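You operate a simulated robot arm through the tools that you are given. There is no shell and no other tool. Be economical: measure what you need, move in short steps, check, and stop when the job is done.

You are at the controls of a simulated two-armed robot. One attempt, no reset.

JOB
Switch the orange switch on. Put the brass ring from the yellow-handled wire basket in the red crate on the top of the green belt. Take the grey square flange on the long bench and put it away on the top of the steel bench. Take the steel cube on the long bench and put it away on the top of the steel bench. Put the grey block on the long bench away on the top of the steel bench. Take the black basket on the long bench and put it away on the top of the grey bench. Take the grey bracket from the long bench and leave it on the shelf of the long bench. Shut the right bench drawer. Do these in any order.

The check looks at the end state, three seconds after you hand in, the way a careful person would. Anything else that was tipped, shoved, dropped, spilled or broken makes it a failure.

ROBOT AND FRAMES
Two 7-joint arms with fingered hands on one trunk, on a base that drives. Base frame: it is fixed to the floor where the robot stands at the start and does not move with it; the origin is under the middle of the robot, x ahead of it, y to its left, z up. Lengths are in cm, angles in rad, forces in N, time in s.
The left shoulder is at the start at [7.8, 18.7, 113.1], the right one opposite. With the tool pointing down near the work surface each hand reaches from about 10 to 78 cm from the robot's upright axis, wherever it stands, measured 20 degrees to its own side. Places, roughly: black basket (33x33x16 cm) [190, 270, 90]; brass ring (6x6x2 cm) [90, -20, 70]; grey block (8x5x3 cm) [220, 230, 90]; grey bracket (9x6x5 cm) [150, 310, 90]; grey square flange (7x7x4 cm) [230, 210, 90]; orange switch [60, 0, 90]; red crate (40x26x13 cm) [440, -480, 100]; right bench drawer [-110, -190, 80]; shelf of the long bench [220, 250, 40]; steel cube [250, 200, 75]; top of the grey bench [-460, -110, 70]; top of the steel bench [-120, -240, 90]. Payload 3.6 kg a hand.
Tool frame (each hand has its own): the origin (TCP) lies between the finger pads and is the grasp point; the fingertips stand 2.6 cm ahead of it; z points along the fingers, y is the line along which they close. The gripper opens to 8.8 cm. The gripper's body begins 3 cm behind the TCP. The gripper is a hand of 3 fingers: y runs from the thumb to the fingers, the wrist lies at [-1.7, -9.8, -16.4] in the tool frame, and closing takes about 1.5 s.
Orientation is that of the tool frame in the base frame, as a unit quaternion [x, y, z, w]. With the fingers straight down and the wrist toward the robot, the tool's x, y and z point along [0, 1, 0], [1, 0, 0] and [0, 0, -1] of the base frame.

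CONTROLS
- The arms move only by the tool arm_command. It takes "left_series", "right_series" or both (then of equal length, played together; a hand with none holds still); each is a list of rows, each an object of numbers (a shift or turn left out is 0, a gripper value left out holds the last): "x", "y", "z": the shift along the base's x, y, z in units of 300 mm (1.0 is 300 mm); "rx", "ry", "rz": the turn, a rotation vector about the base's x, y, z in units of 90 degrees (1.0 is 90 degrees); "fingers": the finger opening in cm, from 0 to 8.8. In form: [{"x": .., "y": .., "z": .., "rx": .., "ry": .., "rz": .., "fingers": ..}, ...]. A call has 1 to 10 rows; each row is the pose to reach, as a shift and turn from the pose commanded when the call began. A call with a number of a shift or a turn outside -1 to 1 is refused whole. A row lasts 0.2 s, in which the tool goes at most 5 cm and 0.15 rad; a call with a longer step from one row to the next is refused whole, and so is a gripper value outside its range. A pose out of reach is approached as far as the arm can. The call stops where the force on the tool passes 40 N (or 10 N more than at its start, if that is more) or the arm is blocked; 0.2 s more then pass. The fingers move at their own pace (about 15.3 cm/s each) and stop on an object; they squeeze with about 27 N. The grip force told is the motor's: it shows also when the fingers shut on nothing. Time passes only in rows, and 0.2 s behind the last, so rows that repeat a pose let the fingers close. The reply holds the time, the measured pose of the TCP, the force on the tool along the base axes, the opening and the grip force, in the units named above and with some noise, with the torque about the TCP (base axes, N m) and any sound that the robot's microphone picked up.
- Cameras (640 x 400 px; columns grow to the right, rows downward): "scene" is now at [24.29, 0.05, 107.7]; the picture's right is [-0.07, -1.00, 0.00], its down [-0.00, 0.00, -1.00] and it looks along [1.00, -0.07, -0.00] (base axes); focal length 214 px, centre (320, 200). "left" rides on the left gripper at [-5.6, -8, -10.2] in its tool frame; the picture's right is [-0.73, -0.32, 0.60], its down [0.62, -0.67, 0.41] and it looks along [0.27, 0.68, 0.69] (tool axes); focal length 247 px, centre (320, 200). "right" rides on the right gripper at [5.6, -8, -10.2] in its tool frame; the picture's right is [-0.73, 0.32, -0.60], its down [-0.62, -0.67, 0.41] and it looks along [-0.27, 0.68, 0.69] (tool axes); focal length 247 px, centre (320, 200). There is no depth. A picture from a camera that has moved, and an enlarged one, comes with that camera's place and axes in the base frame and with its lens. The place of the scene camera against the robot may be out by one fixed shift of up to 1.8 cm in any direction.
- grab_frame(camera): a new picture of that camera. No time passes.
- lift_body(by): slides the trunk up (or, below 0, down) by that many cm; the arms and the scene camera ride with it, the base frame stays. It gives what a move gives, with no picture.
- roll_base(legs): drives the robot by 1 to 6 legs, each [ahead, left, turn to the left] in cm, cm and rad, along the robot's own axes; the way and the turn of a leg run together, so that a leg with both is an arc; at most 150 cm and 3.142 rad a leg. The arms and the cameras ride along, it lands a little off, and it stops where it bumps. It gives what a move gives.
- grasp_type(shape, hand): the hand has 3 fingers and takes this shape, open, in about a second: jaw (thumb against the fingers, like two jaws); tri (thumb and two fingers); tip (a fingertip pinch); poke (one finger out to press); point (the index stretched); flat (the hand flat); cup (the hand cupped); fist (a fist). The gripper value then closes the fingers along that shape, each until it touches; the sizes above hold for jaw. It gives what a move gives, with no picture.
- turn_head(pan, tilt): turns the head with the scene camera to pan (to the left, within 1.047 rad either way) and tilt (down, from -0.506 to 1.204), counted from straight ahead of the robot. It gives what a move gives.
- zoom(camera, box): a new picture of the part [left, top, right, bottom] of that camera's present view, enlarged. No time passes.
- job_done(): hands the job in; it is judged then, once.

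Work in short steps. Places have to be worked out from the pictures, the camera data and where the tool is seen: move nearer, look again, correct. Check each grasp and each placing, and mend what went wrong. You have 207 turns and 194 pictures in all, those below and enlarged ones among them. Open the grippers and draw the arms clear of the work before you hand the job in, unless the task says otherwise; then end with one line.

The tools are called after "Request:" as a command line: name --argument value ..., lists and objects as JSON in quotes. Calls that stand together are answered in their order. arm_command: Moves the arms, as the interface text tells. Its arguments: {"type":"object","properties":{"left_series":{"type":"array","items":{"type":"object","properties":{"x":{"type":"number"},"y":{"type":"number"},"z":{"type":"number"},"rx":{"type":"number"},"ry":{"type":"number"},"rz":{"type":"number"},"fingers":{"type":"number"}}}},"right_series":{"type":"array","items":{"type":"object","properties":{"x":{"type":"number"},"y":{"type":"number"},"z":{"type":"number"},"rx":{"type":"number"},"ry":{"type":"number"},"rz":{"type":"number"},"fingers":{"type":"number"}}}}},"required":[]} The other tools are called the same way: lift_body (by) slides the trunk up or down; grasp_type (shape, hand) gives the hand a shape; roll_base (legs) drives the base; turn_head (pan, tilt) turns the head that bears the scene camera; grab_frame (camera) takes a picture; zoom (camera, box) takes an enlarged picture of a part of a camera's view; job_done () hands the job in.

At the start:

```text
t: 0.0
left_tool_pos: [54.28, 15.01, 116.78]
left_ee_rot: [0.707, 0.707, -0.001, 0.0]
left_force: [-1.0, 0.0, -0.7]
left_torque: [0.01, 0.0, 0.0]
left_opening: 8.77
left_grip_force: 0.2
left_shape: jaw
right_tool_pos: [49.31, -20.42, 122.96]
right_ee_rot: [0.707, 0.707, 0.0, 0.0]
right_force: [-1.0, 0.5, 0.2]
right_torque: [0.0, 0.02, -0.01]
right_opening: 8.76
right_grip_force: 0.1
right_shape: jaw
trunk travel left (down, up): [-27.5, 48.2]
robot x, y, heading: [-0.23, -0.19, -0.003]
head pan, tilt: [-0.065, 0.005]
```

scene: 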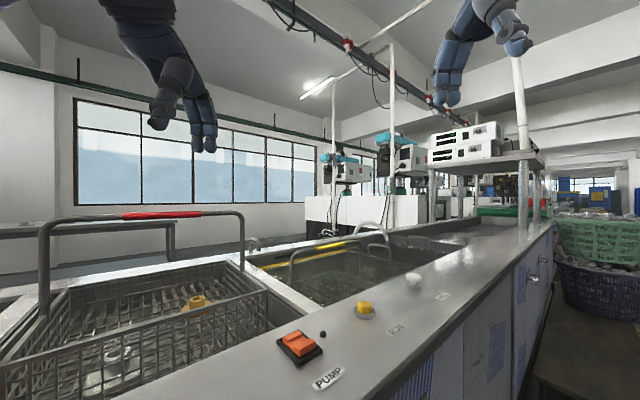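
right: 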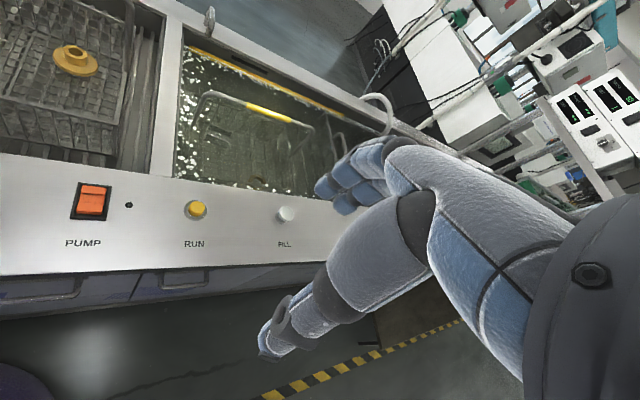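
left: 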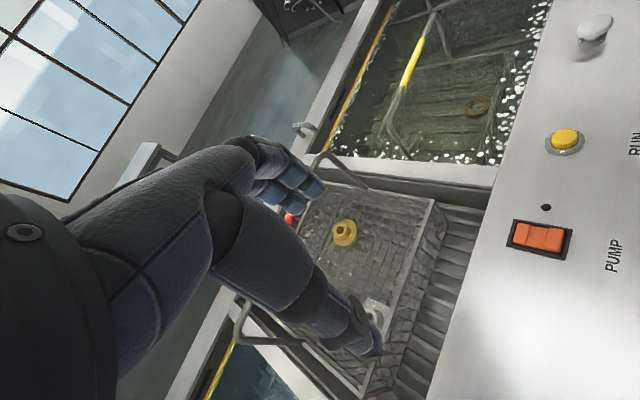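

I see the pump switch, the red-handled basket to the left, and the yellow-handled basket in the tank beyond. I'll tilt the head down for a better look at the near work.

Request:
turn_head --pan -0.1 --tilt 0.6

Request:
grab_frame --camera "scene"

Request:
zoom --camera "left" --box '[320, 0, 640, 200]'

```text
t: 1.0
left_tool_pos: [54.29, 15.06, 116.84]
left_ee_rot: [0.707, 0.707, -0.001, -0.001]
left_force: [0.0, -0.5, 0.4]
left_torque: [0.02, -0.03, -0.01]
left_opening: 8.74
left_grip_force: 0.1
left_shape: jaw
right_tool_pos: [49.27, -20.38, 122.95]
right_ee_rot: [0.707, 0.707, 0.001, 0.0]
right_force: [-0.1, 0.4, 0.3]
right_torque: [0.0, -0.02, 0.03]
right_opening: 8.79
right_grip_force: 0.1
right_shape: jaw
trunk travel left (down, up): [-27.5, 48.2]
robot x, y, heading: [0.19, -0.13, -0.002]
head pan, tilt: [-0.099, 0.6]
```

```text
190 pictures are left
camera scene: at [24.1, -0.24, 102.23], right [-0.1, -1.0, 0.0], down [-0.56, 0.06, -0.83], along [0.82, -0.08, -0.56], focal length 214 px, centre (320, 200)
```

scene: 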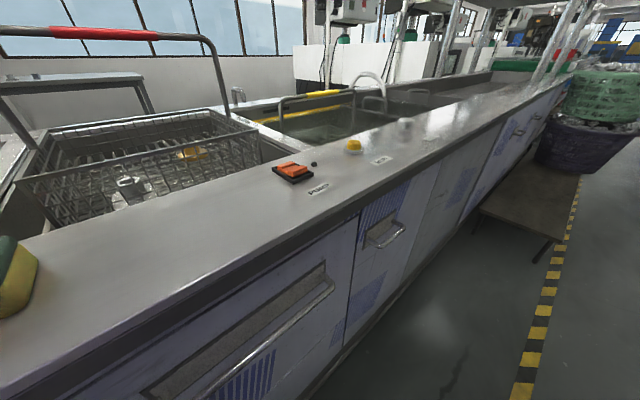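

```text
2.00 times, centred on (480, 100) of left
camera zoom: at [46.26, 9.48, 127.0], right [-0.32, -0.73, -0.6], down [-0.67, 0.62, -0.41], along [0.67, 0.27, -0.69], focal length 494 px, centre (0, 400)
```

zoom: 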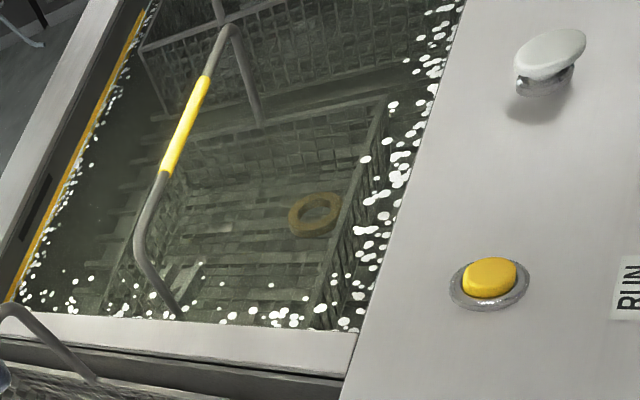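

The bench runs along about (0.6,-0.8); switch near (55,1). I'll zoom on the switch to see its rocker state.

Request:
zoom --camera "left" --box '[480, 180, 640, 280]'

Request:
zoom --camera "scene" --box '[260, 130, 380, 205]'

Request:
zoom --camera "right" --box '[40, 160, 240, 285]'

```text
4.00 times, centred on (560, 230) of left
camera zoom: at [46.26, 9.48, 127.0], right [-0.32, -0.73, -0.6], down [-0.67, 0.62, -0.41], along [0.67, 0.27, -0.69], focal length 988 px, centre (-640, 80)
```

zoom: 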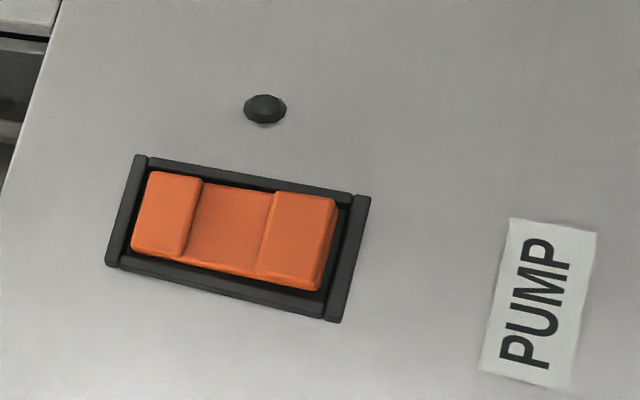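

```text
5.33 times, centred on (320, 168) of scene
camera zoom: at [24.1, -0.24, 102.23], right [-0.1, -1.0, 0.0], down [-0.56, 0.06, -0.83], along [0.82, -0.08, -0.56], focal length 1144 px, centre (320, 373)
```

zoom: 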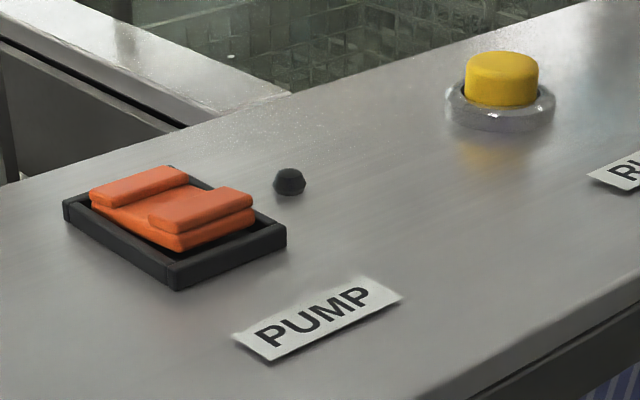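

```text
3.20 times, centred on (140, 222) of right
camera zoom: at [41.23, -14.78, 133.09], right [0.32, -0.73, 0.6], down [-0.67, -0.62, -0.41], along [0.68, -0.27, -0.69], focal length 790 px, centre (896, 128)
```

zoom: 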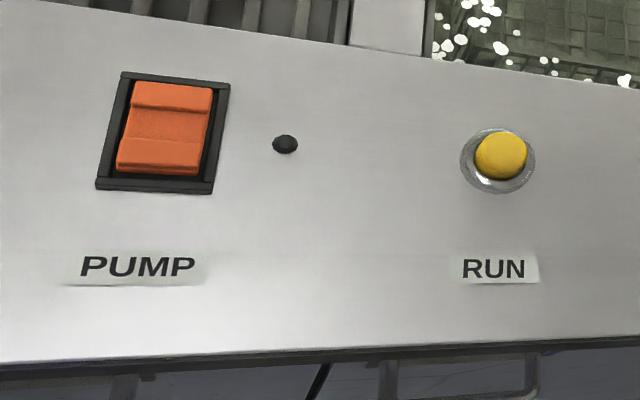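

The near end of the rocker stands up and the lamp is dark, so it's off: near pad ≈ (54.2,-0.5,86.6), far pad ≈ (56.9,1.5,86.3). I'll shape the right hand to poke and move it towards the spot above the switch.

Request:
grasp_type --hand "right" --shape "poke"

Request:
arm_command --right_series '[{"y": 0.16, "z": -0.03}, {"x": 0.05, "y": 0.3, "z": -0.1}, {"x": 0.1, "y": 0.45, "z": -0.2}, {"x": 0.16, "y": 0.6, "z": -0.3}, {"x": 0.16, "y": 0.665, "z": -0.42}, {"x": 0.16, "y": 0.665, "z": -0.5}]'

Request:
grab_frame --camera "scene"

Request:
grab_frame --camera "right"

Request:
grab_frame --camera "left"

```text
t: 1.9
left_tool_pos: [54.22, 15.04, 116.83]
left_ee_rot: [0.707, 0.707, 0.0, -0.001]
left_force: [-0.7, 0.4, 0.9]
left_torque: [0.04, -0.02, 0.0]
left_opening: 8.81
left_grip_force: 0.0
left_shape: jaw
right_tool_pos: [49.29, -20.34, 122.84]
right_ee_rot: [0.707, 0.707, -0.001, 0.0]
right_force: [-0.5, -0.3, -0.1]
right_torque: [-0.04, 0.0, 0.01]
right_opening: 0.0
right_grip_force: 0.0
right_shape: poke
trunk travel left (down, up): [-27.5, 48.2]
robot x, y, heading: [0.08, 0.07, 0.0]
head pan, tilt: [-0.099, 0.6]
```

```text
refused: row 3 steps farther than a row can; nothing moved
```

```text
185 pictures are left
camera scene: at [24.1, -0.24, 102.22], right [-0.1, -1.0, 0.0], down [-0.56, 0.06, -0.82], along [0.82, -0.08, -0.57], focal length 214 px, centre (320, 200)
```

scene: 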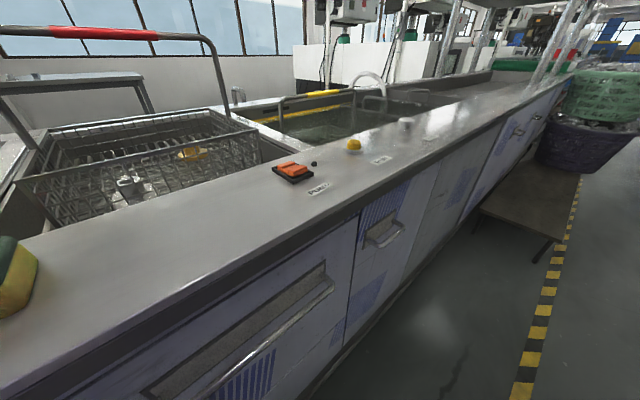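

```text
184 pictures are left
camera right: at [41.23, -14.79, 133.09], right [0.32, -0.73, 0.6], down [-0.67, -0.62, -0.41], along [0.68, -0.27, -0.69], focal length 247 px, centre (320, 200)
```

right: 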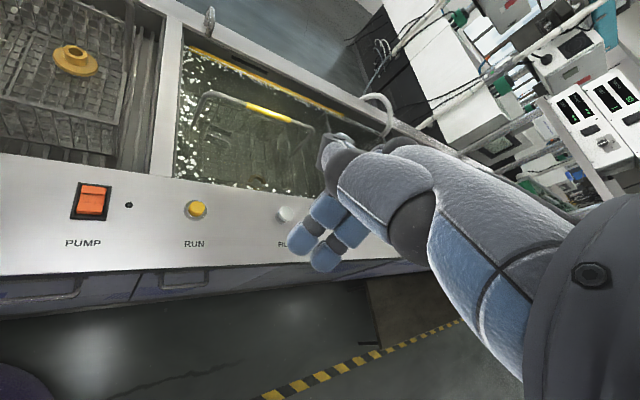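

```text
183 pictures are left
camera left: at [46.26, 9.47, 127.0], right [-0.32, -0.73, -0.6], down [-0.67, 0.62, -0.41], along [0.67, 0.27, -0.69], focal length 247 px, centre (320, 200)
```

left: 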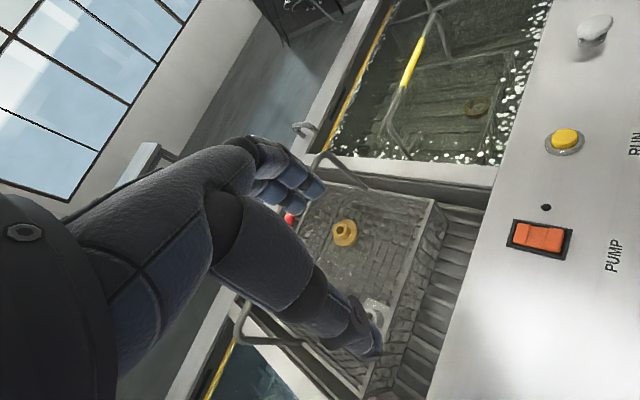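

Rows must be smaller than 5 cm. I'll move the right hand toward above the switch in even steps.

Request:
arm_command --right_series '[{"x": 0.02, "y": 0.11, "z": -0.08}, {"x": 0.04, "y": 0.22, "z": -0.16}, {"x": 0.06, "y": 0.33, "z": -0.24}, {"x": 0.08, "y": 0.44, "z": -0.32}, {"x": 0.09, "y": 0.55, "z": -0.4}, {"x": 0.1, "y": 0.62, "z": -0.5}, {"x": 0.1, "y": 0.62, "z": -0.6}]'

Request:
grab_frame --camera "scene"

Request:
grab_frame --camera "right"

Request:
grab_frame --camera "left"

```text
t: 3.5
left_tool_pos: [54.26, 15.09, 116.73]
left_ee_rot: [0.708, 0.707, -0.001, -0.001]
left_force: [-0.3, 0.0, -0.4]
left_torque: [0.05, -0.01, -0.02]
left_opening: 8.76
left_grip_force: 0.0
left_shape: jaw
right_tool_pos: [52.37, -1.94, 104.84]
right_ee_rot: [0.707, 0.708, 0.0, 0.0]
right_force: [0.7, -0.2, -0.1]
right_torque: [0.03, -0.02, 0.0]
right_opening: 0.01
right_grip_force: 0.0
right_shape: poke
trunk travel left (down, up): [-27.5, 48.2]
robot x, y, heading: [0.18, -0.07, 0.002]
head pan, tilt: [-0.099, 0.6]
```

```text
182 pictures are left
camera scene: at [24.11, -0.26, 102.22], right [-0.1, -1.0, 0.0], down [-0.56, 0.06, -0.82], along [0.82, -0.08, -0.57], focal length 214 px, centre (320, 200)
```

scene: 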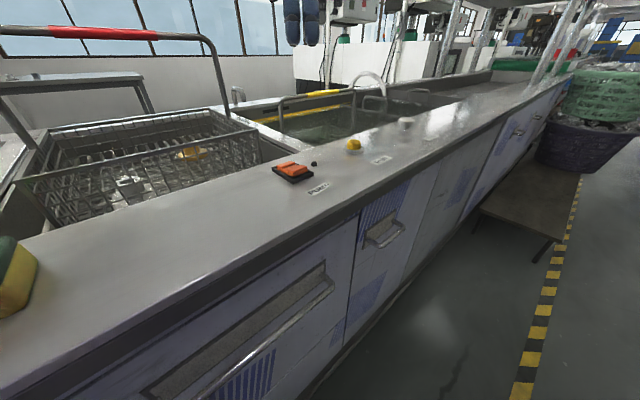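

```text
181 pictures are left
camera right: at [44.28, 3.84, 115.08], right [0.32, -0.74, 0.6], down [-0.67, -0.62, -0.41], along [0.68, -0.27, -0.69], focal length 247 px, centre (320, 200)
```

right: 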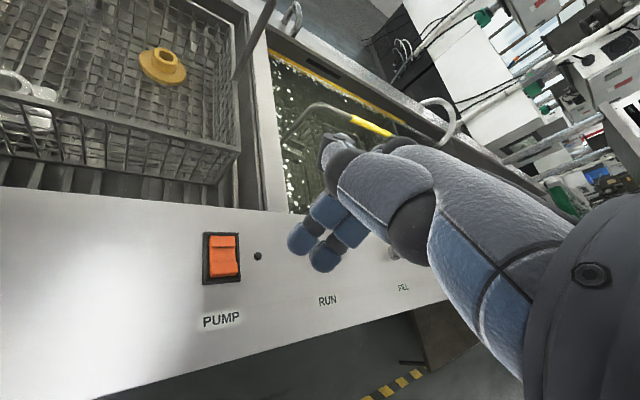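

```text
180 pictures are left
camera left: at [46.28, 9.45, 126.99], right [-0.32, -0.73, -0.6], down [-0.67, 0.62, -0.41], along [0.67, 0.27, -0.69], focal length 247 px, centre (320, 200)
```

left: 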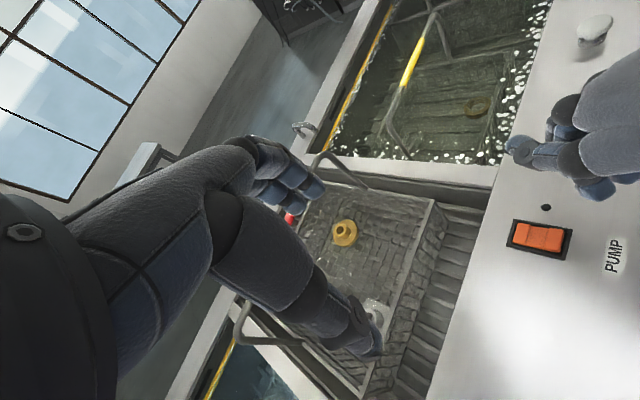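

I need to see which finger sticks out; I'll tilt the head up to view the right hand.

Request:
turn_head --pan -0.1 --tilt 0.1

Request:
grab_frame --camera "scene"

```text
t: 4.4
left_tool_pos: [54.24, 14.98, 116.78]
left_ee_rot: [0.707, 0.707, 0.0, -0.001]
left_force: [-0.1, 0.4, 0.2]
left_torque: [0.02, 0.0, -0.01]
left_opening: 8.77
left_grip_force: 0.0
left_shape: jaw
right_tool_pos: [52.29, -1.93, 104.88]
right_ee_rot: [0.707, 0.707, 0.0, 0.0]
right_force: [-0.2, 0.0, 0.0]
right_torque: [0.0, 0.0, 0.0]
right_opening: 0.01
right_grip_force: 0.1
right_shape: poke
trunk travel left (down, up): [-27.5, 48.2]
robot x, y, heading: [0.17, -0.41, -0.005]
head pan, tilt: [-0.099, 0.099]
```

```text
179 pictures are left
camera scene: at [24.46, -0.27, 106.83], right [-0.1, -1.0, 0.0], down [-0.1, 0.01, -0.99], along [0.99, -0.1, -0.1], focal length 214 px, centre (320, 200)
```

scene: 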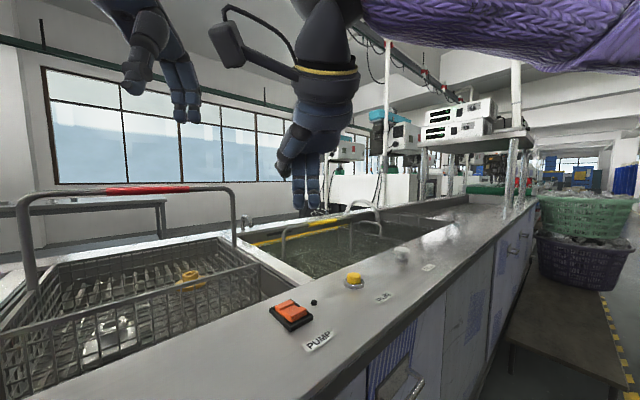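

Request:
zoom --camera "scene" --box '[240, 100, 400, 240]'

Request:
zoom --camera "right" --box '[240, 100, 480, 300]'

```text
2.86 times, centred on (320, 170) of scene
camera zoom: at [24.46, -0.27, 106.83], right [-0.1, -1.0, 0.0], down [-0.1, 0.01, -0.99], along [0.99, -0.1, -0.1], focal length 613 px, centre (320, 286)
```

zoom: 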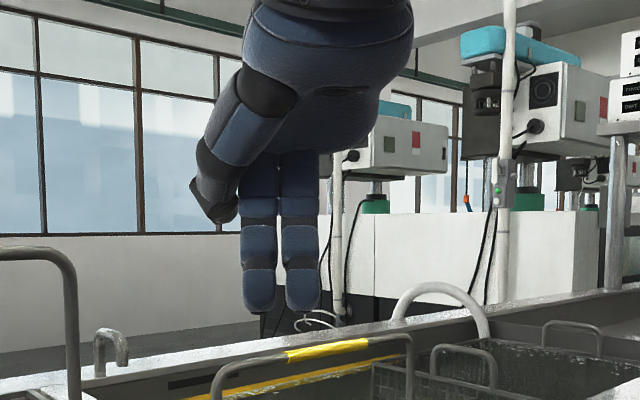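

```text
2.00 times, centred on (360, 200) of right
camera zoom: at [44.26, 3.84, 115.12], right [0.32, -0.73, 0.6], down [-0.67, -0.62, -0.41], along [0.68, -0.27, -0.69], focal length 494 px, centre (240, 200)
```

zoom: 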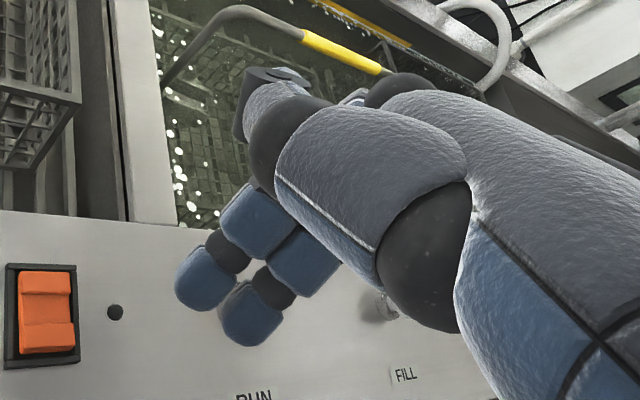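

Poke still leaves two fingers down. I'll check the "point" shape.

Request:
grasp_type --hand "right" --shape "point"

Request:
zoom --camera "scene" --box '[240, 100, 400, 240]'

Request:
zoom --camera "right" --box '[160, 100, 480, 300]'

```text
t: 5.3
left_tool_pos: [54.21, 15.1, 116.81]
left_ee_rot: [0.707, 0.707, 0.0, 0.0]
left_force: [-0.1, 0.1, 0.1]
left_torque: [0.01, 0.02, 0.02]
left_opening: 8.77
left_grip_force: 0.1
left_shape: jaw
right_tool_pos: [52.3, -1.94, 105.03]
right_ee_rot: [0.707, 0.707, 0.0, 0.001]
right_force: [0.3, -0.3, 0.4]
right_torque: [0.0, -0.03, -0.05]
right_opening: 8.24
right_grip_force: 0.1
right_shape: point
trunk travel left (down, up): [-27.5, 48.2]
robot x, y, heading: [0.38, -0.1, -0.004]
head pan, tilt: [-0.099, 0.099]
```

```text
2.86 times, centred on (320, 170) of scene
camera zoom: at [24.46, -0.27, 106.84], right [-0.1, -1.0, 0.0], down [-0.1, 0.01, -0.99], along [0.99, -0.1, -0.1], focal length 613 px, centre (320, 286)
```

zoom: 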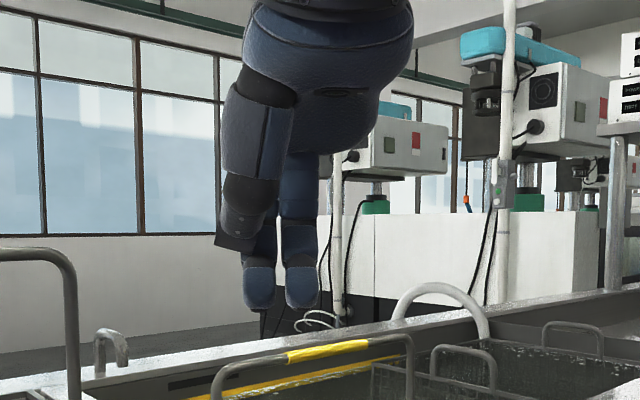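

```text
2.00 times, centred on (320, 200) of right
camera zoom: at [44.26, 3.84, 115.12], right [0.32, -0.73, 0.6], down [-0.67, -0.62, -0.41], along [0.68, -0.27, -0.69], focal length 494 px, centre (320, 200)
```

zoom: 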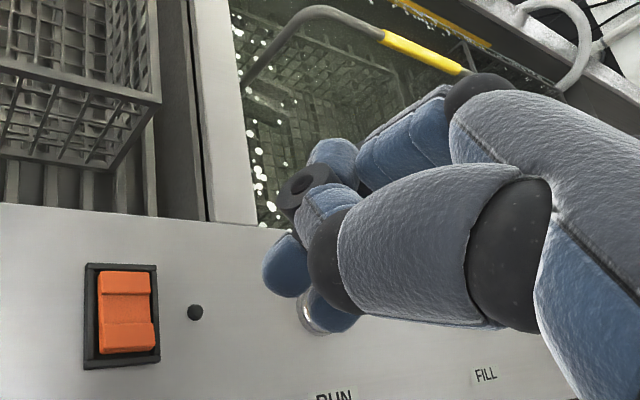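

Both shapes leave two fingers down, with tips at tool x ±1 cm, y≈0. I'll go back to poke, turn the hand so the two fingers lie along the bench direction, and hover over the near pad.

Request:
grasp_type --hand "right" --shape "poke"

Request:
arm_command --right_series '[{"rz": 0.085, "z": -0.05}, {"rz": 0.17, "z": -0.1, "x": 0.03, "y": 0.02}, {"rz": 0.255, "z": -0.2, "x": 0.05, "y": 0.04}, {"rz": 0.34, "z": -0.3, "x": 0.06, "y": 0.05}, {"rz": 0.41, "z": -0.37, "x": 0.06, "y": 0.05}]'

Request:
turn_head --pan -0.1 --tilt 0.4

Request:
zoom --camera "scene" --box '[220, 100, 420, 225]'

Request:
grab_frame --camera "left"

```text
t: 6.2
left_tool_pos: [54.15, 15.06, 116.85]
left_ee_rot: [0.707, 0.707, 0.0, -0.001]
left_force: [-0.4, 0.2, 0.4]
left_torque: [0.0, 0.02, -0.02]
left_opening: 8.78
left_grip_force: 0.0
left_shape: jaw
right_tool_pos: [52.31, -1.89, 104.98]
right_ee_rot: [0.707, 0.707, 0.0, 0.0]
right_force: [-0.1, -0.5, -0.7]
right_torque: [-0.01, 0.01, -0.03]
right_opening: 0.0
right_grip_force: 0.1
right_shape: poke
trunk travel left (down, up): [-27.5, 48.2]
robot x, y, heading: [-0.04, -0.11, -0.002]
head pan, tilt: [-0.099, 0.099]
```

```text
t: 7.4
left_tool_pos: [54.23, 15.14, 116.79]
left_ee_rot: [0.707, 0.707, -0.001, 0.0]
left_force: [0.1, 0.5, -0.1]
left_torque: [0.02, 0.02, 0.02]
left_opening: 8.76
left_grip_force: 0.1
left_shape: jaw
right_tool_pos: [54.1, -0.52, 93.8]
right_ee_rot: [0.446, 0.895, 0.0, 0.0]
right_force: [-0.1, -0.8, -0.1]
right_torque: [-0.02, 0.03, 0.01]
right_opening: 0.01
right_grip_force: 0.0
right_shape: poke
trunk travel left (down, up): [-27.5, 48.2]
robot x, y, heading: [0.24, 0.11, 0.001]
head pan, tilt: [-0.099, 0.099]
```

```text
t: 8.2
left_tool_pos: [54.35, 15.03, 116.71]
left_ee_rot: [0.707, 0.707, -0.001, 0.0]
left_force: [0.4, 0.1, -0.8]
left_torque: [-0.02, 0.02, -0.03]
left_opening: 8.79
left_grip_force: 0.0
left_shape: jaw
right_tool_pos: [54.13, -0.37, 93.83]
right_ee_rot: [0.447, 0.895, -0.001, 0.001]
right_force: [0.0, -0.2, -0.5]
right_torque: [0.01, -0.02, 0.02]
right_opening: 0.03
right_grip_force: 0.1
right_shape: poke
trunk travel left (down, up): [-27.5, 48.2]
robot x, y, heading: [0.16, 0.06, -0.0]
head pan, tilt: [-0.099, 0.4]
```

```text
3.20 times, centred on (320, 162) of scene
camera zoom: at [24.52, -0.28, 104.05], right [-0.1, -1.0, 0.0], down [-0.39, 0.04, -0.92], along [0.92, -0.09, -0.39], focal length 686 px, centre (320, 320)
```

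zoom: 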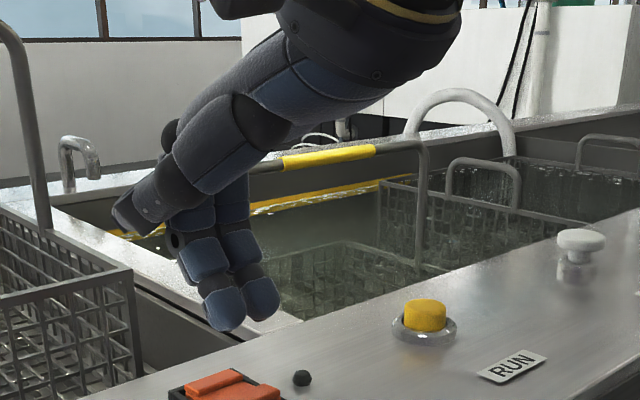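

```text
173 pictures are left
camera left: at [46.26, 9.48, 127.0], right [-0.32, -0.73, -0.6], down [-0.67, 0.62, -0.41], along [0.67, 0.27, -0.69], focal length 247 px, centre (320, 200)
```

left: 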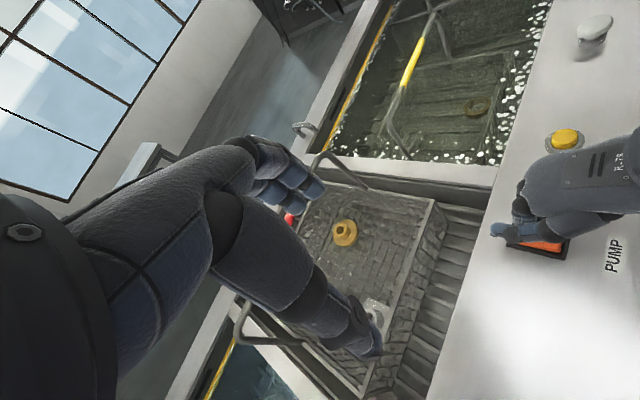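

The hand is over the switch. I'll descend gently and press until force shows.

Request:
arm_command --right_series '[{"z": -0.08}, {"z": -0.13}, {"z": -0.16}, {"z": -0.18}, {"z": -0.2}, {"z": -0.22}]'

Request:
grab_frame --camera "right"

```text
t: 9.3
left_tool_pos: [54.14, 15.0, 116.78]
left_ee_rot: [0.707, 0.707, 0.0, 0.0]
left_force: [0.0, 0.8, -0.1]
left_torque: [0.0, 0.0, -0.02]
left_opening: 8.77
left_grip_force: 0.0
left_shape: jaw
right_tool_pos: [54.5, -0.03, 89.97]
right_ee_rot: [0.446, 0.895, 0.014, 0.006]
right_force: [-3.3, -1.7, 21.5]
right_torque: [-0.15, 0.09, 0.01]
right_opening: 0.02
right_grip_force: 0.1
right_shape: poke
trunk travel left (down, up): [-27.5, 48.2]
robot x, y, heading: [0.07, -0.02, -0.001]
head pan, tilt: [-0.099, 0.4]
stopped in row 5 (right hand): the force on the tool passed its limit at 45 N (the readings are from after the stop); the commanded pose is now the measured one
```

```text
172 pictures are left
camera right: at [44.42, -0.44, 99.74], right [0.68, -0.41, 0.61], down [-0.15, -0.89, -0.43], along [0.72, 0.21, -0.67], focal length 247 px, centre (320, 200)
```

right: 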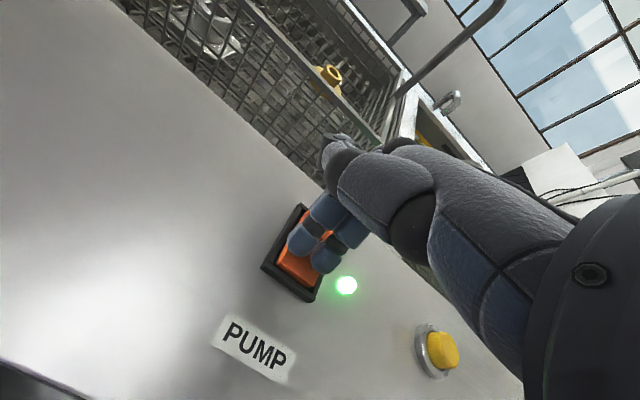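

The lamp is lit green — switch on. I'll lift off and look at the tank.

Request:
arm_command --right_series '[{"z": 0.12}, {"z": 0.27}, {"z": 0.42}, {"z": 0.57, "x": -0.05, "y": -0.05}, {"z": 0.72, "x": -0.1, "y": -0.15}, {"z": 0.82, "x": -0.15, "y": -0.26}]'

Request:
grab_frame --camera "scene"

Request:
grab_frame --camera "left"

```text
refused: row 5 steps farther than a row can; nothing moved
```

```text
171 pictures are left
camera scene: at [24.44, -0.28, 104.07], right [-0.1, -0.99, 0.0], down [-0.39, 0.04, -0.92], along [0.92, -0.09, -0.39], focal length 214 px, centre (320, 200)
```

scene: 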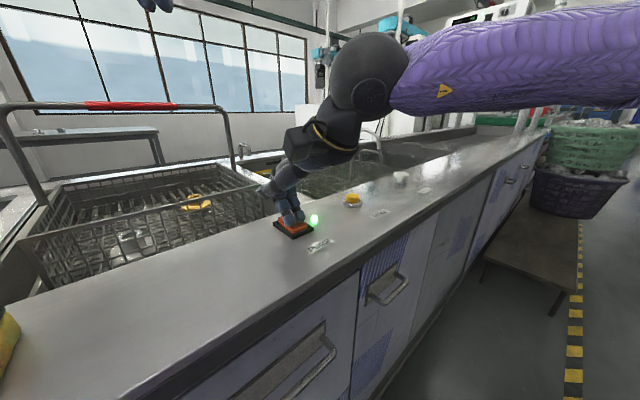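

```text
170 pictures are left
camera left: at [46.17, 9.47, 127.02], right [-0.32, -0.73, -0.6], down [-0.67, 0.62, -0.41], along [0.67, 0.27, -0.69], focal length 247 px, centre (320, 200)
```

left: 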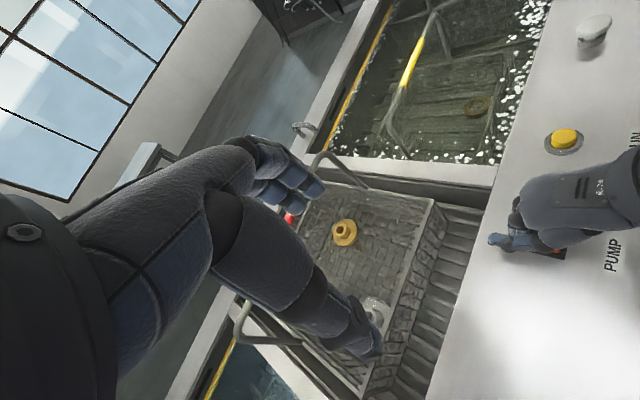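

I'll repeat the lift with smaller steps.

Request:
arm_command --right_series '[{"z": 0.12}, {"z": 0.27}, {"z": 0.42}, {"z": 0.57, "x": -0.02, "y": -0.05}, {"z": 0.7, "x": -0.04, "y": -0.12}, {"z": 0.82, "x": -0.06, "y": -0.2}, {"z": 0.92, "x": -0.1, "y": -0.3}, {"z": 1.0, "x": -0.12, "y": -0.4}]'

Request:
grasp_type --hand "right" --shape "jaw"

Request:
roll_base --legs '[[-6.4, -4.8, 0], [28, -37.5, 0]]'

Request:
grab_frame --camera "scene"

Request:
grab_frame --camera "left"

```text
t: 11.1
left_tool_pos: [54.2, 14.88, 116.86]
left_ee_rot: [0.707, 0.707, 0.0, -0.001]
left_force: [-0.2, -0.3, -0.7]
left_torque: [0.01, 0.0, -0.03]
left_opening: 8.78
left_grip_force: 0.0
left_shape: jaw
right_tool_pos: [50.78, -12.23, 119.3]
right_ee_rot: [0.448, 0.894, 0.009, 0.004]
right_force: [0.9, -0.5, -1.0]
right_torque: [-0.01, 0.01, 0.03]
right_opening: 0.0
right_grip_force: 0.0
right_shape: poke
trunk travel left (down, up): [-27.5, 48.2]
robot x, y, heading: [-0.04, -0.12, 0.003]
head pan, tilt: [-0.099, 0.4]
```

```text
t: 12.0
left_tool_pos: [54.24, 15.08, 116.87]
left_ee_rot: [0.707, 0.707, 0.0, -0.001]
left_force: [0.1, -0.9, -0.2]
left_torque: [-0.03, 0.0, 0.03]
left_opening: 8.75
left_grip_force: 0.1
left_shape: jaw
right_tool_pos: [50.83, -12.06, 119.35]
right_ee_rot: [0.447, 0.895, 0.009, 0.005]
right_force: [0.4, 0.1, 0.6]
right_torque: [0.03, 0.03, 0.01]
right_opening: 8.76
right_grip_force: 0.1
right_shape: jaw
trunk travel left (down, up): [-27.5, 48.2]
robot x, y, heading: [-0.45, -0.18, 0.004]
head pan, tilt: [-0.099, 0.4]
```

```text
t: 15.4
left_tool_pos: [76.06, -26.8, 116.8]
left_ee_rot: [0.706, 0.708, 0.0, 0.0]
left_force: [0.6, -0.7, -0.1]
left_torque: [0.03, 0.02, 0.0]
left_opening: 8.77
left_grip_force: 0.1
left_shape: jaw
right_tool_pos: [72.61, -54.05, 119.24]
right_ee_rot: [0.446, 0.895, 0.01, 0.005]
right_force: [-0.3, -1.1, 0.6]
right_torque: [-0.01, -0.02, 0.01]
right_opening: 8.79
right_grip_force: 0.1
right_shape: jaw
trunk travel left (down, up): [-27.5, 48.2]
robot x, y, heading: [21.38, -41.72, -0.004]
head pan, tilt: [-0.099, 0.4]
```

```text
169 pictures are left
camera scene: at [46.3, -42.2, 104.03], right [-0.1, -1.0, 0.0], down [-0.39, 0.04, -0.92], along [0.92, -0.09, -0.39], focal length 214 px, centre (320, 200)
```

scene: 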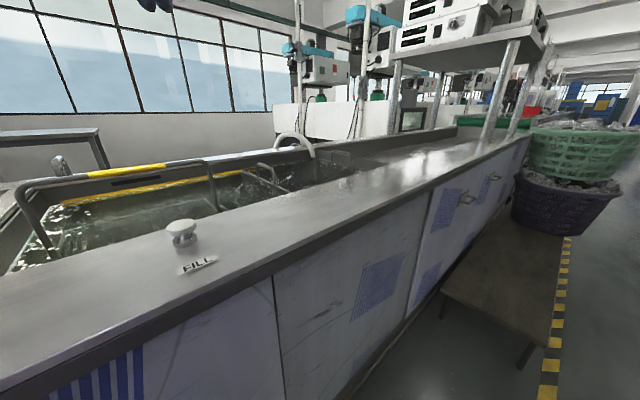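

```text
168 pictures are left
camera left: at [68.04, -32.43, 126.98], right [-0.32, -0.73, -0.6], down [-0.67, 0.62, -0.41], along [0.67, 0.27, -0.69], focal length 247 px, centre (320, 200)
```

left: 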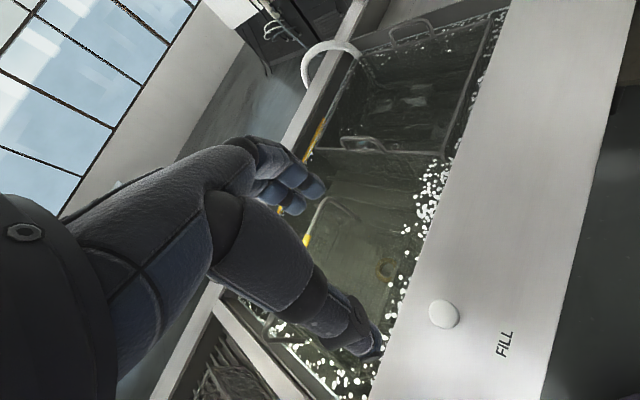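

Triangulating the ring from two views gives (91.1,-17.7,70). I'll turn the robot to face the bench.

Request:
roll_base --legs '[[0, 0, 0.64]]'

Request:
turn_head --pan 0 --tilt 0.6

Request:
grab_frame --camera "scene"

Request:
grab_frame --camera "right"

Request:
grab_frame --camera "left"

```text
t: 17.5
left_tool_pos: [56.09, 2.67, 116.86]
left_ee_rot: [0.446, 0.895, -0.001, 0.0]
left_force: [-0.4, -0.6, 0.3]
left_torque: [-0.03, 0.02, 0.02]
left_opening: 8.77
left_grip_force: 0.1
left_shape: jaw
right_tool_pos: [69.58, -20.89, 119.37]
right_ee_rot: [0.14, 0.99, 0.01, 0.002]
right_force: [0.1, 0.1, 0.5]
right_torque: [0.0, 0.0, 0.0]
right_opening: 8.77
right_grip_force: 0.0
right_shape: jaw
trunk travel left (down, up): [-27.5, 48.2]
robot x, y, heading: [21.4, -41.97, 0.644]
head pan, tilt: [-0.099, 0.4]
```

```text
t: 18.3
left_tool_pos: [55.94, 2.79, 116.75]
left_ee_rot: [0.446, 0.895, 0.0, 0.0]
left_force: [0.0, -0.4, -0.9]
left_torque: [0.0, 0.0, 0.03]
left_opening: 8.78
left_grip_force: 0.2
left_shape: jaw
right_tool_pos: [69.65, -21.08, 119.38]
right_ee_rot: [0.141, 0.99, 0.01, 0.001]
right_force: [-0.5, -0.4, -0.6]
right_torque: [0.01, -0.01, -0.03]
right_opening: 8.81
right_grip_force: 0.2
right_shape: jaw
trunk travel left (down, up): [-27.5, 48.2]
robot x, y, heading: [21.66, -41.52, 0.641]
head pan, tilt: [0.0, 0.6]
```

```text
167 pictures are left
camera scene: at [40.86, -26.2, 102.23], right [0.6, -0.8, 0.0], down [-0.45, -0.34, -0.83], along [0.66, 0.5, -0.56], focal length 214 px, centre (320, 200)
```

scene: 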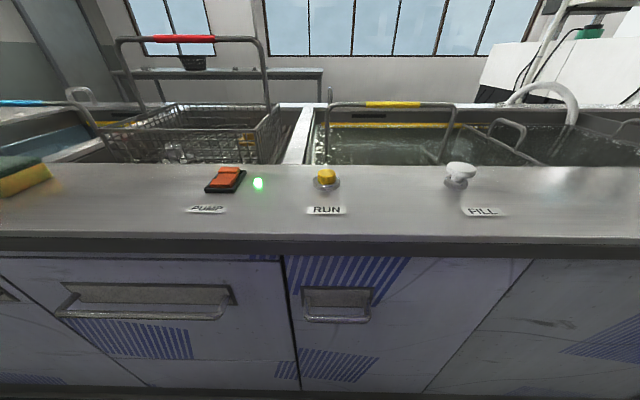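

```text
166 pictures are left
camera right: at [61.91, -27.24, 129.28], right [0.79, 0.09, 0.61], down [0.42, -0.8, -0.42], along [0.45, 0.59, -0.67], focal length 247 px, centre (320, 200)
```

right: 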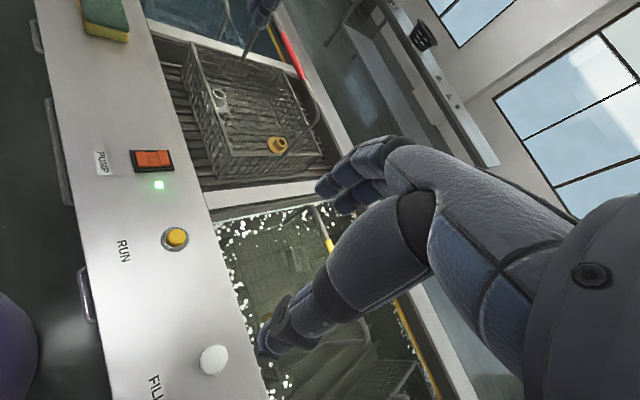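

```text
165 pictures are left
camera left: at [53.05, -6.5, 126.99], right [0.19, -0.78, -0.6], down [-0.91, 0.1, -0.41], along [0.38, 0.62, -0.69], focal length 247 px, centre (320, 200)
```

left: 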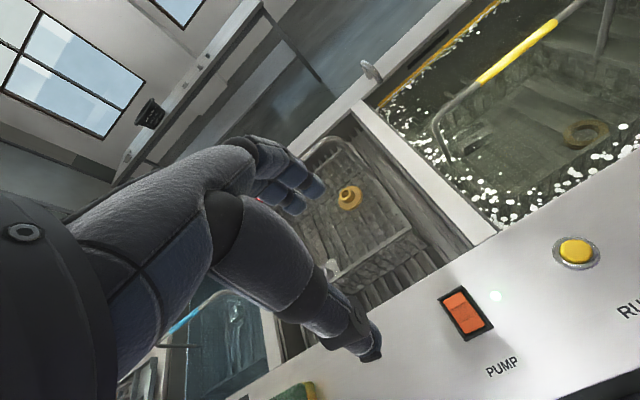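

The handle's bar is at about (90.7,-8.4,94), running along the bench just 5 cm beyond the ring's line. I'll zoom on the ring and basket walls to check clearances.

Request:
zoom --camera "left" --box '[420, 20, 640, 220]'

Request:
zoom --camera "right" --box '[200, 180, 440, 400]'

Request:
zoom --camera "scene" --box '[290, 80, 610, 280]'

```text
2.00 times, centred on (530, 120) of left
camera zoom: at [53.05, -6.5, 126.99], right [0.19, -0.78, -0.6], down [-0.91, 0.1, -0.41], along [0.38, 0.62, -0.69], focal length 494 px, centre (-100, 360)
```

zoom: 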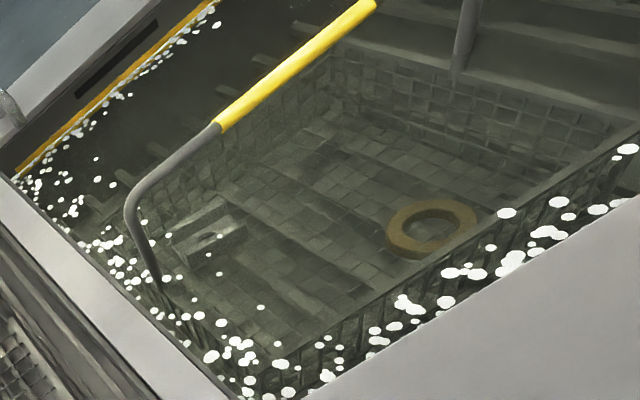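

```text
1.82 times, centred on (320, 290) of right
camera zoom: at [61.91, -27.24, 129.28], right [0.79, 0.09, 0.61], down [0.42, -0.8, -0.42], along [0.45, 0.59, -0.67], focal length 449 px, centre (320, 36)
```

zoom: 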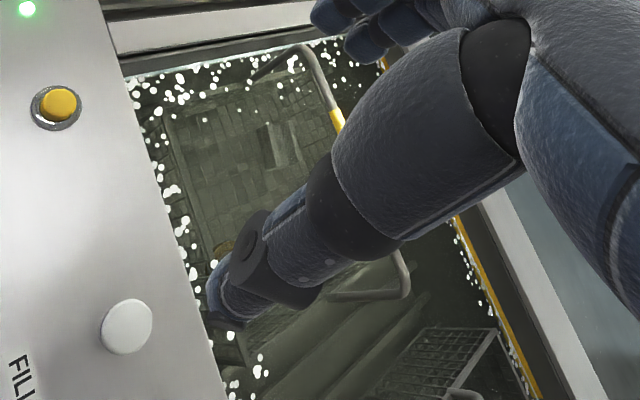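

```text
2.00 times, centred on (450, 180) of scene
camera zoom: at [40.86, -26.2, 102.23], right [0.6, -0.8, 0.0], down [-0.45, -0.34, -0.83], along [0.66, 0.5, -0.56], focal length 429 px, centre (60, 240)
```

zoom: 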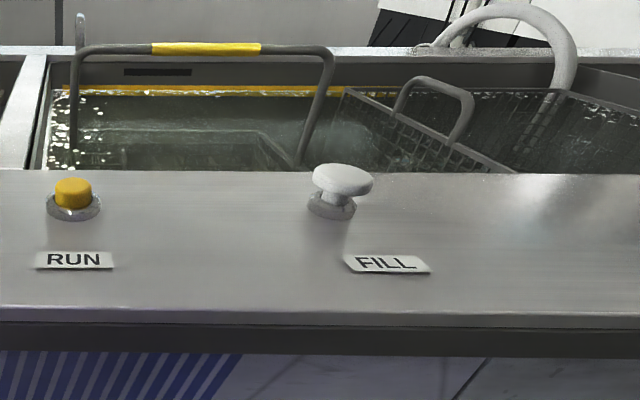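

The ring sits about 7 cm from the right wall of the basket, so the left hand (wrist to the left, open side) suits best. I'll drive right 36 and ahead 6 cm.

Request:
roll_base --legs '[[0, -36, 0], [6, 0, 0]]'

Request:
grab_frame --camera "left"

```text
t: 21.2
left_tool_pos: [82.78, -22.61, 116.71]
left_ee_rot: [0.447, 0.894, -0.001, -0.001]
left_force: [0.3, 0.5, 0.1]
left_torque: [-0.02, 0.03, -0.04]
left_opening: 8.75
left_grip_force: 0.1
left_shape: jaw
right_tool_pos: [96.35, -46.42, 119.21]
right_ee_rot: [0.14, 0.99, 0.009, 0.002]
right_force: [-0.2, -0.6, -0.3]
right_torque: [0.03, 0.02, 0.03]
right_opening: 8.8
right_grip_force: 0.1
right_shape: jaw
trunk travel left (down, up): [-27.5, 48.2]
robot x, y, heading: [48.03, -67.39, 0.639]
head pan, tilt: [0.0, 0.6]
```

```text
161 pictures are left
camera left: at [79.78, -31.82, 126.92], right [0.18, -0.78, -0.6], down [-0.91, 0.1, -0.41], along [0.38, 0.62, -0.69], focal length 247 px, centre (320, 200)
```

left: 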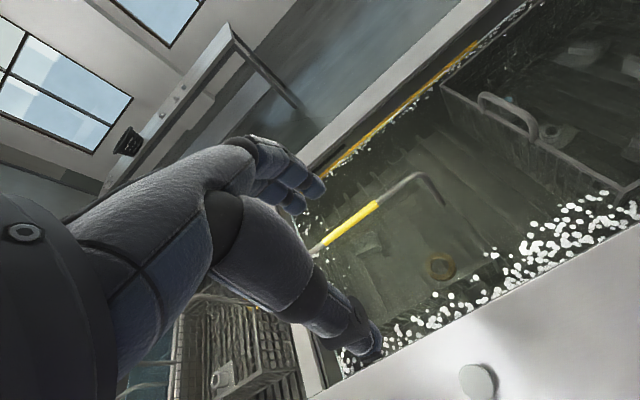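

Ring reconfirmed at ~(91.4,-18). I'll turn the left hand so its wrist points left along the bench and bring it over the ring.

Request:
arm_command --left_series '[{"rz": -0.09, "x": 0.03, "y": 0.016}, {"rz": -0.18, "x": 0.06, "y": 0.032}, {"rz": -0.27, "x": 0.09, "y": 0.048}, {"rz": -0.36, "x": 0.12, "y": 0.064}, {"rz": -0.45, "x": 0.15, "y": 0.08}, {"rz": -0.54, "x": 0.18, "y": 0.096}, {"rz": -0.63, "x": 0.21, "y": 0.112}, {"rz": -0.72, "x": 0.24, "y": 0.128}, {"rz": -0.81, "x": 0.27, "y": 0.144}, {"rz": -0.9, "x": 0.287, "y": 0.155}]'

Request:
arm_command --left_series '[{"rz": -0.09, "z": -0.1}, {"rz": -0.1, "z": -0.2}]'

Request:
grab_frame --camera "left"

Request:
grab_frame --camera "scene"

```text
t: 23.4
left_tool_pos: [91.19, -18.18, 116.88]
left_ee_rot: [0.922, 0.388, 0.0, 0.0]
left_force: [-0.4, -0.3, 1.3]
left_torque: [0.03, 0.03, -0.03]
left_opening: 8.76
left_grip_force: 0.0
left_shape: jaw
right_tool_pos: [96.33, -46.49, 119.24]
right_ee_rot: [0.142, 0.99, 0.01, 0.001]
right_force: [0.4, -0.9, -0.1]
right_torque: [-0.01, 0.01, -0.01]
right_opening: 8.76
right_grip_force: 0.1
right_shape: jaw
trunk travel left (down, up): [-27.5, 48.2]
robot x, y, heading: [48.26, -67.43, 0.641]
head pan, tilt: [0.0, 0.6]
```

```text
t: 24.0
left_tool_pos: [91.32, -18.01, 110.77]
left_ee_rot: [0.949, 0.315, 0.0, 0.0]
left_force: [0.4, 0.0, -0.1]
left_torque: [-0.04, -0.03, 0.0]
left_opening: 8.75
left_grip_force: 0.1
left_shape: jaw
right_tool_pos: [96.18, -46.41, 119.21]
right_ee_rot: [0.141, 0.99, 0.011, 0.002]
right_force: [0.0, -0.4, -0.2]
right_torque: [-0.03, -0.01, 0.04]
right_opening: 8.75
right_grip_force: 0.2
right_shape: jaw
trunk travel left (down, up): [-27.5, 48.2]
robot x, y, heading: [47.99, -67.3, 0.646]
head pan, tilt: [0.0, 0.6]
```

```text
160 pictures are left
camera left: at [82.01, -14.93, 120.97], right [-0.78, -0.19, -0.6], down [0.1, 0.91, -0.41], along [0.62, -0.38, -0.69], focal length 247 px, centre (320, 200)
```

left: 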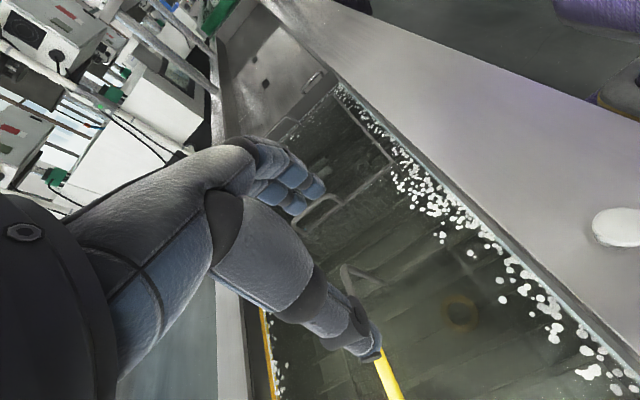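

```text
159 pictures are left
camera scene: at [67.43, -51.55, 102.2], right [0.6, -0.8, 0.0], down [-0.45, -0.34, -0.82], along [0.66, 0.49, -0.57], focal length 214 px, centre (320, 200)
```

scene: 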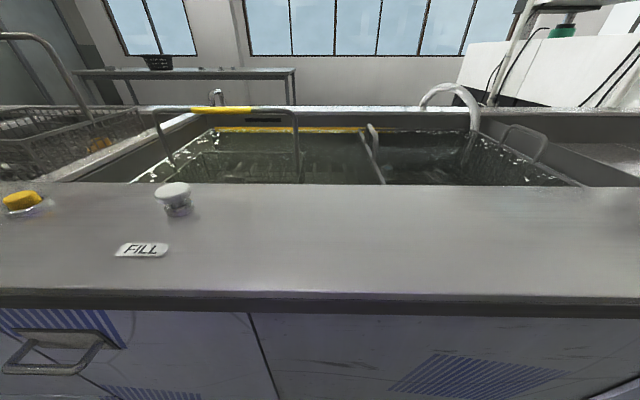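

Ring at ~(91.0,-18.1). I'll tilt the hand 7° (top toward me, to clear the handle) and descend towards the water above the ring.

Request:
arm_command --left_series '[{"rx": 0.047, "ry": -0.062, "z": -0.1}, {"rx": 0.047, "ry": -0.062, "z": -0.25, "x": -0.005}, {"rx": 0.047, "ry": -0.062, "z": -0.4, "x": -0.005}, {"rx": 0.047, "ry": -0.062, "z": -0.55, "x": -0.005}, {"rx": 0.047, "ry": -0.062, "z": -0.7, "x": -0.005}, {"rx": 0.047, "ry": -0.062, "z": -0.85, "x": -0.005}]'

Request:
grab_frame --camera "left"

Request:
grab_frame --camera "scene"

```text
t: 25.4
left_tool_pos: [91.06, -17.93, 85.15]
left_ee_rot: [0.947, 0.315, 0.058, -0.02]
left_force: [-0.1, 0.4, -0.5]
left_torque: [-0.02, 0.01, -0.04]
left_opening: 8.75
left_grip_force: 0.0
left_shape: jaw
right_tool_pos: [96.26, -46.49, 119.35]
right_ee_rot: [0.14, 0.99, 0.011, 0.001]
right_force: [0.2, 0.6, 0.5]
right_torque: [0.0, -0.01, 0.05]
right_opening: 8.78
right_grip_force: 0.1
right_shape: jaw
trunk travel left (down, up): [-27.5, 48.2]
robot x, y, heading: [48.07, -67.41, 0.641]
head pan, tilt: [0.0, 0.6]
```

```text
158 pictures are left
camera left: at [80.86, -15.66, 94.68], right [-0.72, -0.14, -0.68], down [0.14, 0.93, -0.33], along [0.68, -0.33, -0.65], focal length 247 px, centre (320, 200)
```

left: 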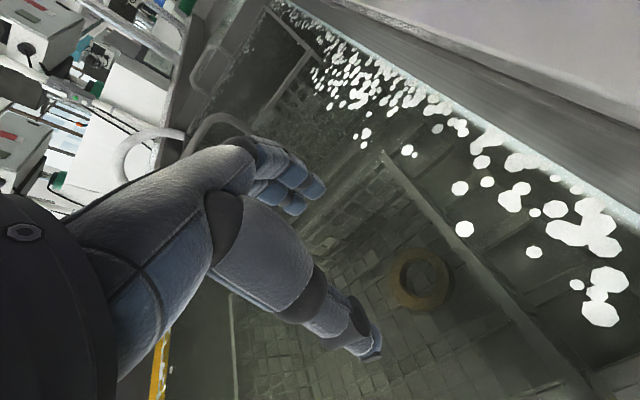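

```text
157 pictures are left
camera scene: at [67.44, -51.59, 102.22], right [0.6, -0.8, 0.0], down [-0.45, -0.34, -0.82], along [0.66, 0.49, -0.57], focal length 214 px, centre (320, 200)
```

scene: 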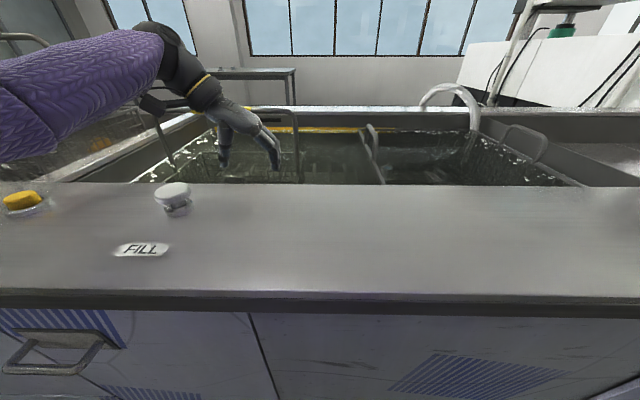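

The hand is clear of handle and console, and the ring projects to (91.2,-17.7), right under the TCP. Descending further.

Request:
arm_command --left_series '[{"z": -0.12, "x": 0.005, "y": 0.006}, {"z": -0.22, "x": 0.005, "y": 0.006}, {"z": -0.3, "x": 0.005, "y": 0.006}]'

Request:
grab_frame --camera "left"

Request:
zoom --camera "scene" --box '[90, 60, 350, 220]'

```text
t: 26.2
left_tool_pos: [91.37, -17.83, 76.23]
left_ee_rot: [0.947, 0.316, 0.059, -0.021]
left_force: [0.5, 0.2, 0.5]
left_torque: [-0.03, 0.03, 0.01]
left_opening: 8.81
left_grip_force: 0.1
left_shape: jaw
right_tool_pos: [96.21, -46.48, 119.24]
right_ee_rot: [0.141, 0.99, 0.01, 0.002]
right_force: [0.7, -0.1, -0.3]
right_torque: [0.0, -0.02, 0.01]
right_opening: 8.78
right_grip_force: 0.0
right_shape: jaw
trunk travel left (down, up): [-27.5, 48.2]
robot x, y, heading: [48.36, -67.02, 0.648]
head pan, tilt: [0.0, 0.6]
```

```text
156 pictures are left
camera left: at [81.0, -15.53, 85.69], right [-0.72, -0.14, -0.68], down [0.14, 0.93, -0.33], along [0.68, -0.33, -0.65], focal length 247 px, centre (320, 200)
```

left: 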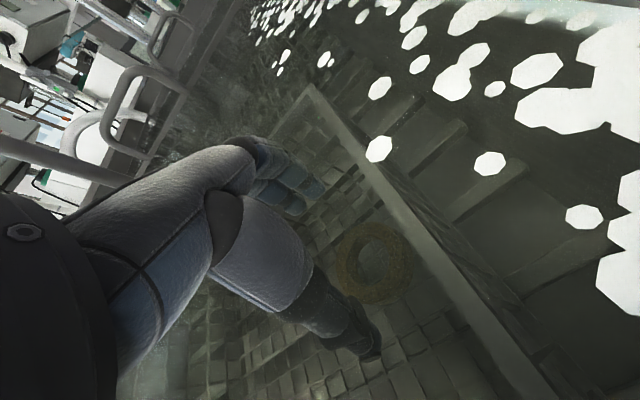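

```text
2.46 times, centred on (220, 140) of scene
camera zoom: at [67.44, -51.6, 102.22], right [0.6, -0.8, 0.0], down [-0.45, -0.34, -0.82], along [0.66, 0.49, -0.57], focal length 528 px, centre (566, 348)
```

zoom: 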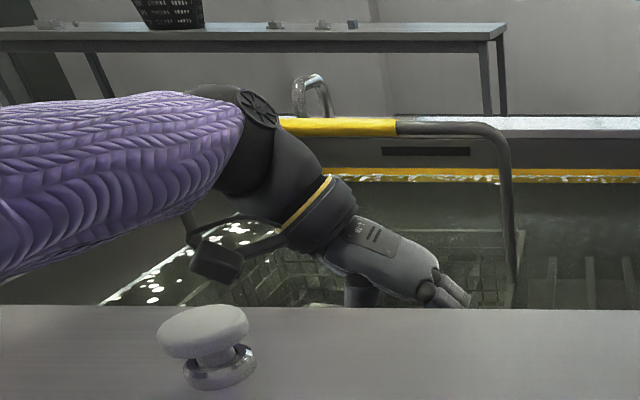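

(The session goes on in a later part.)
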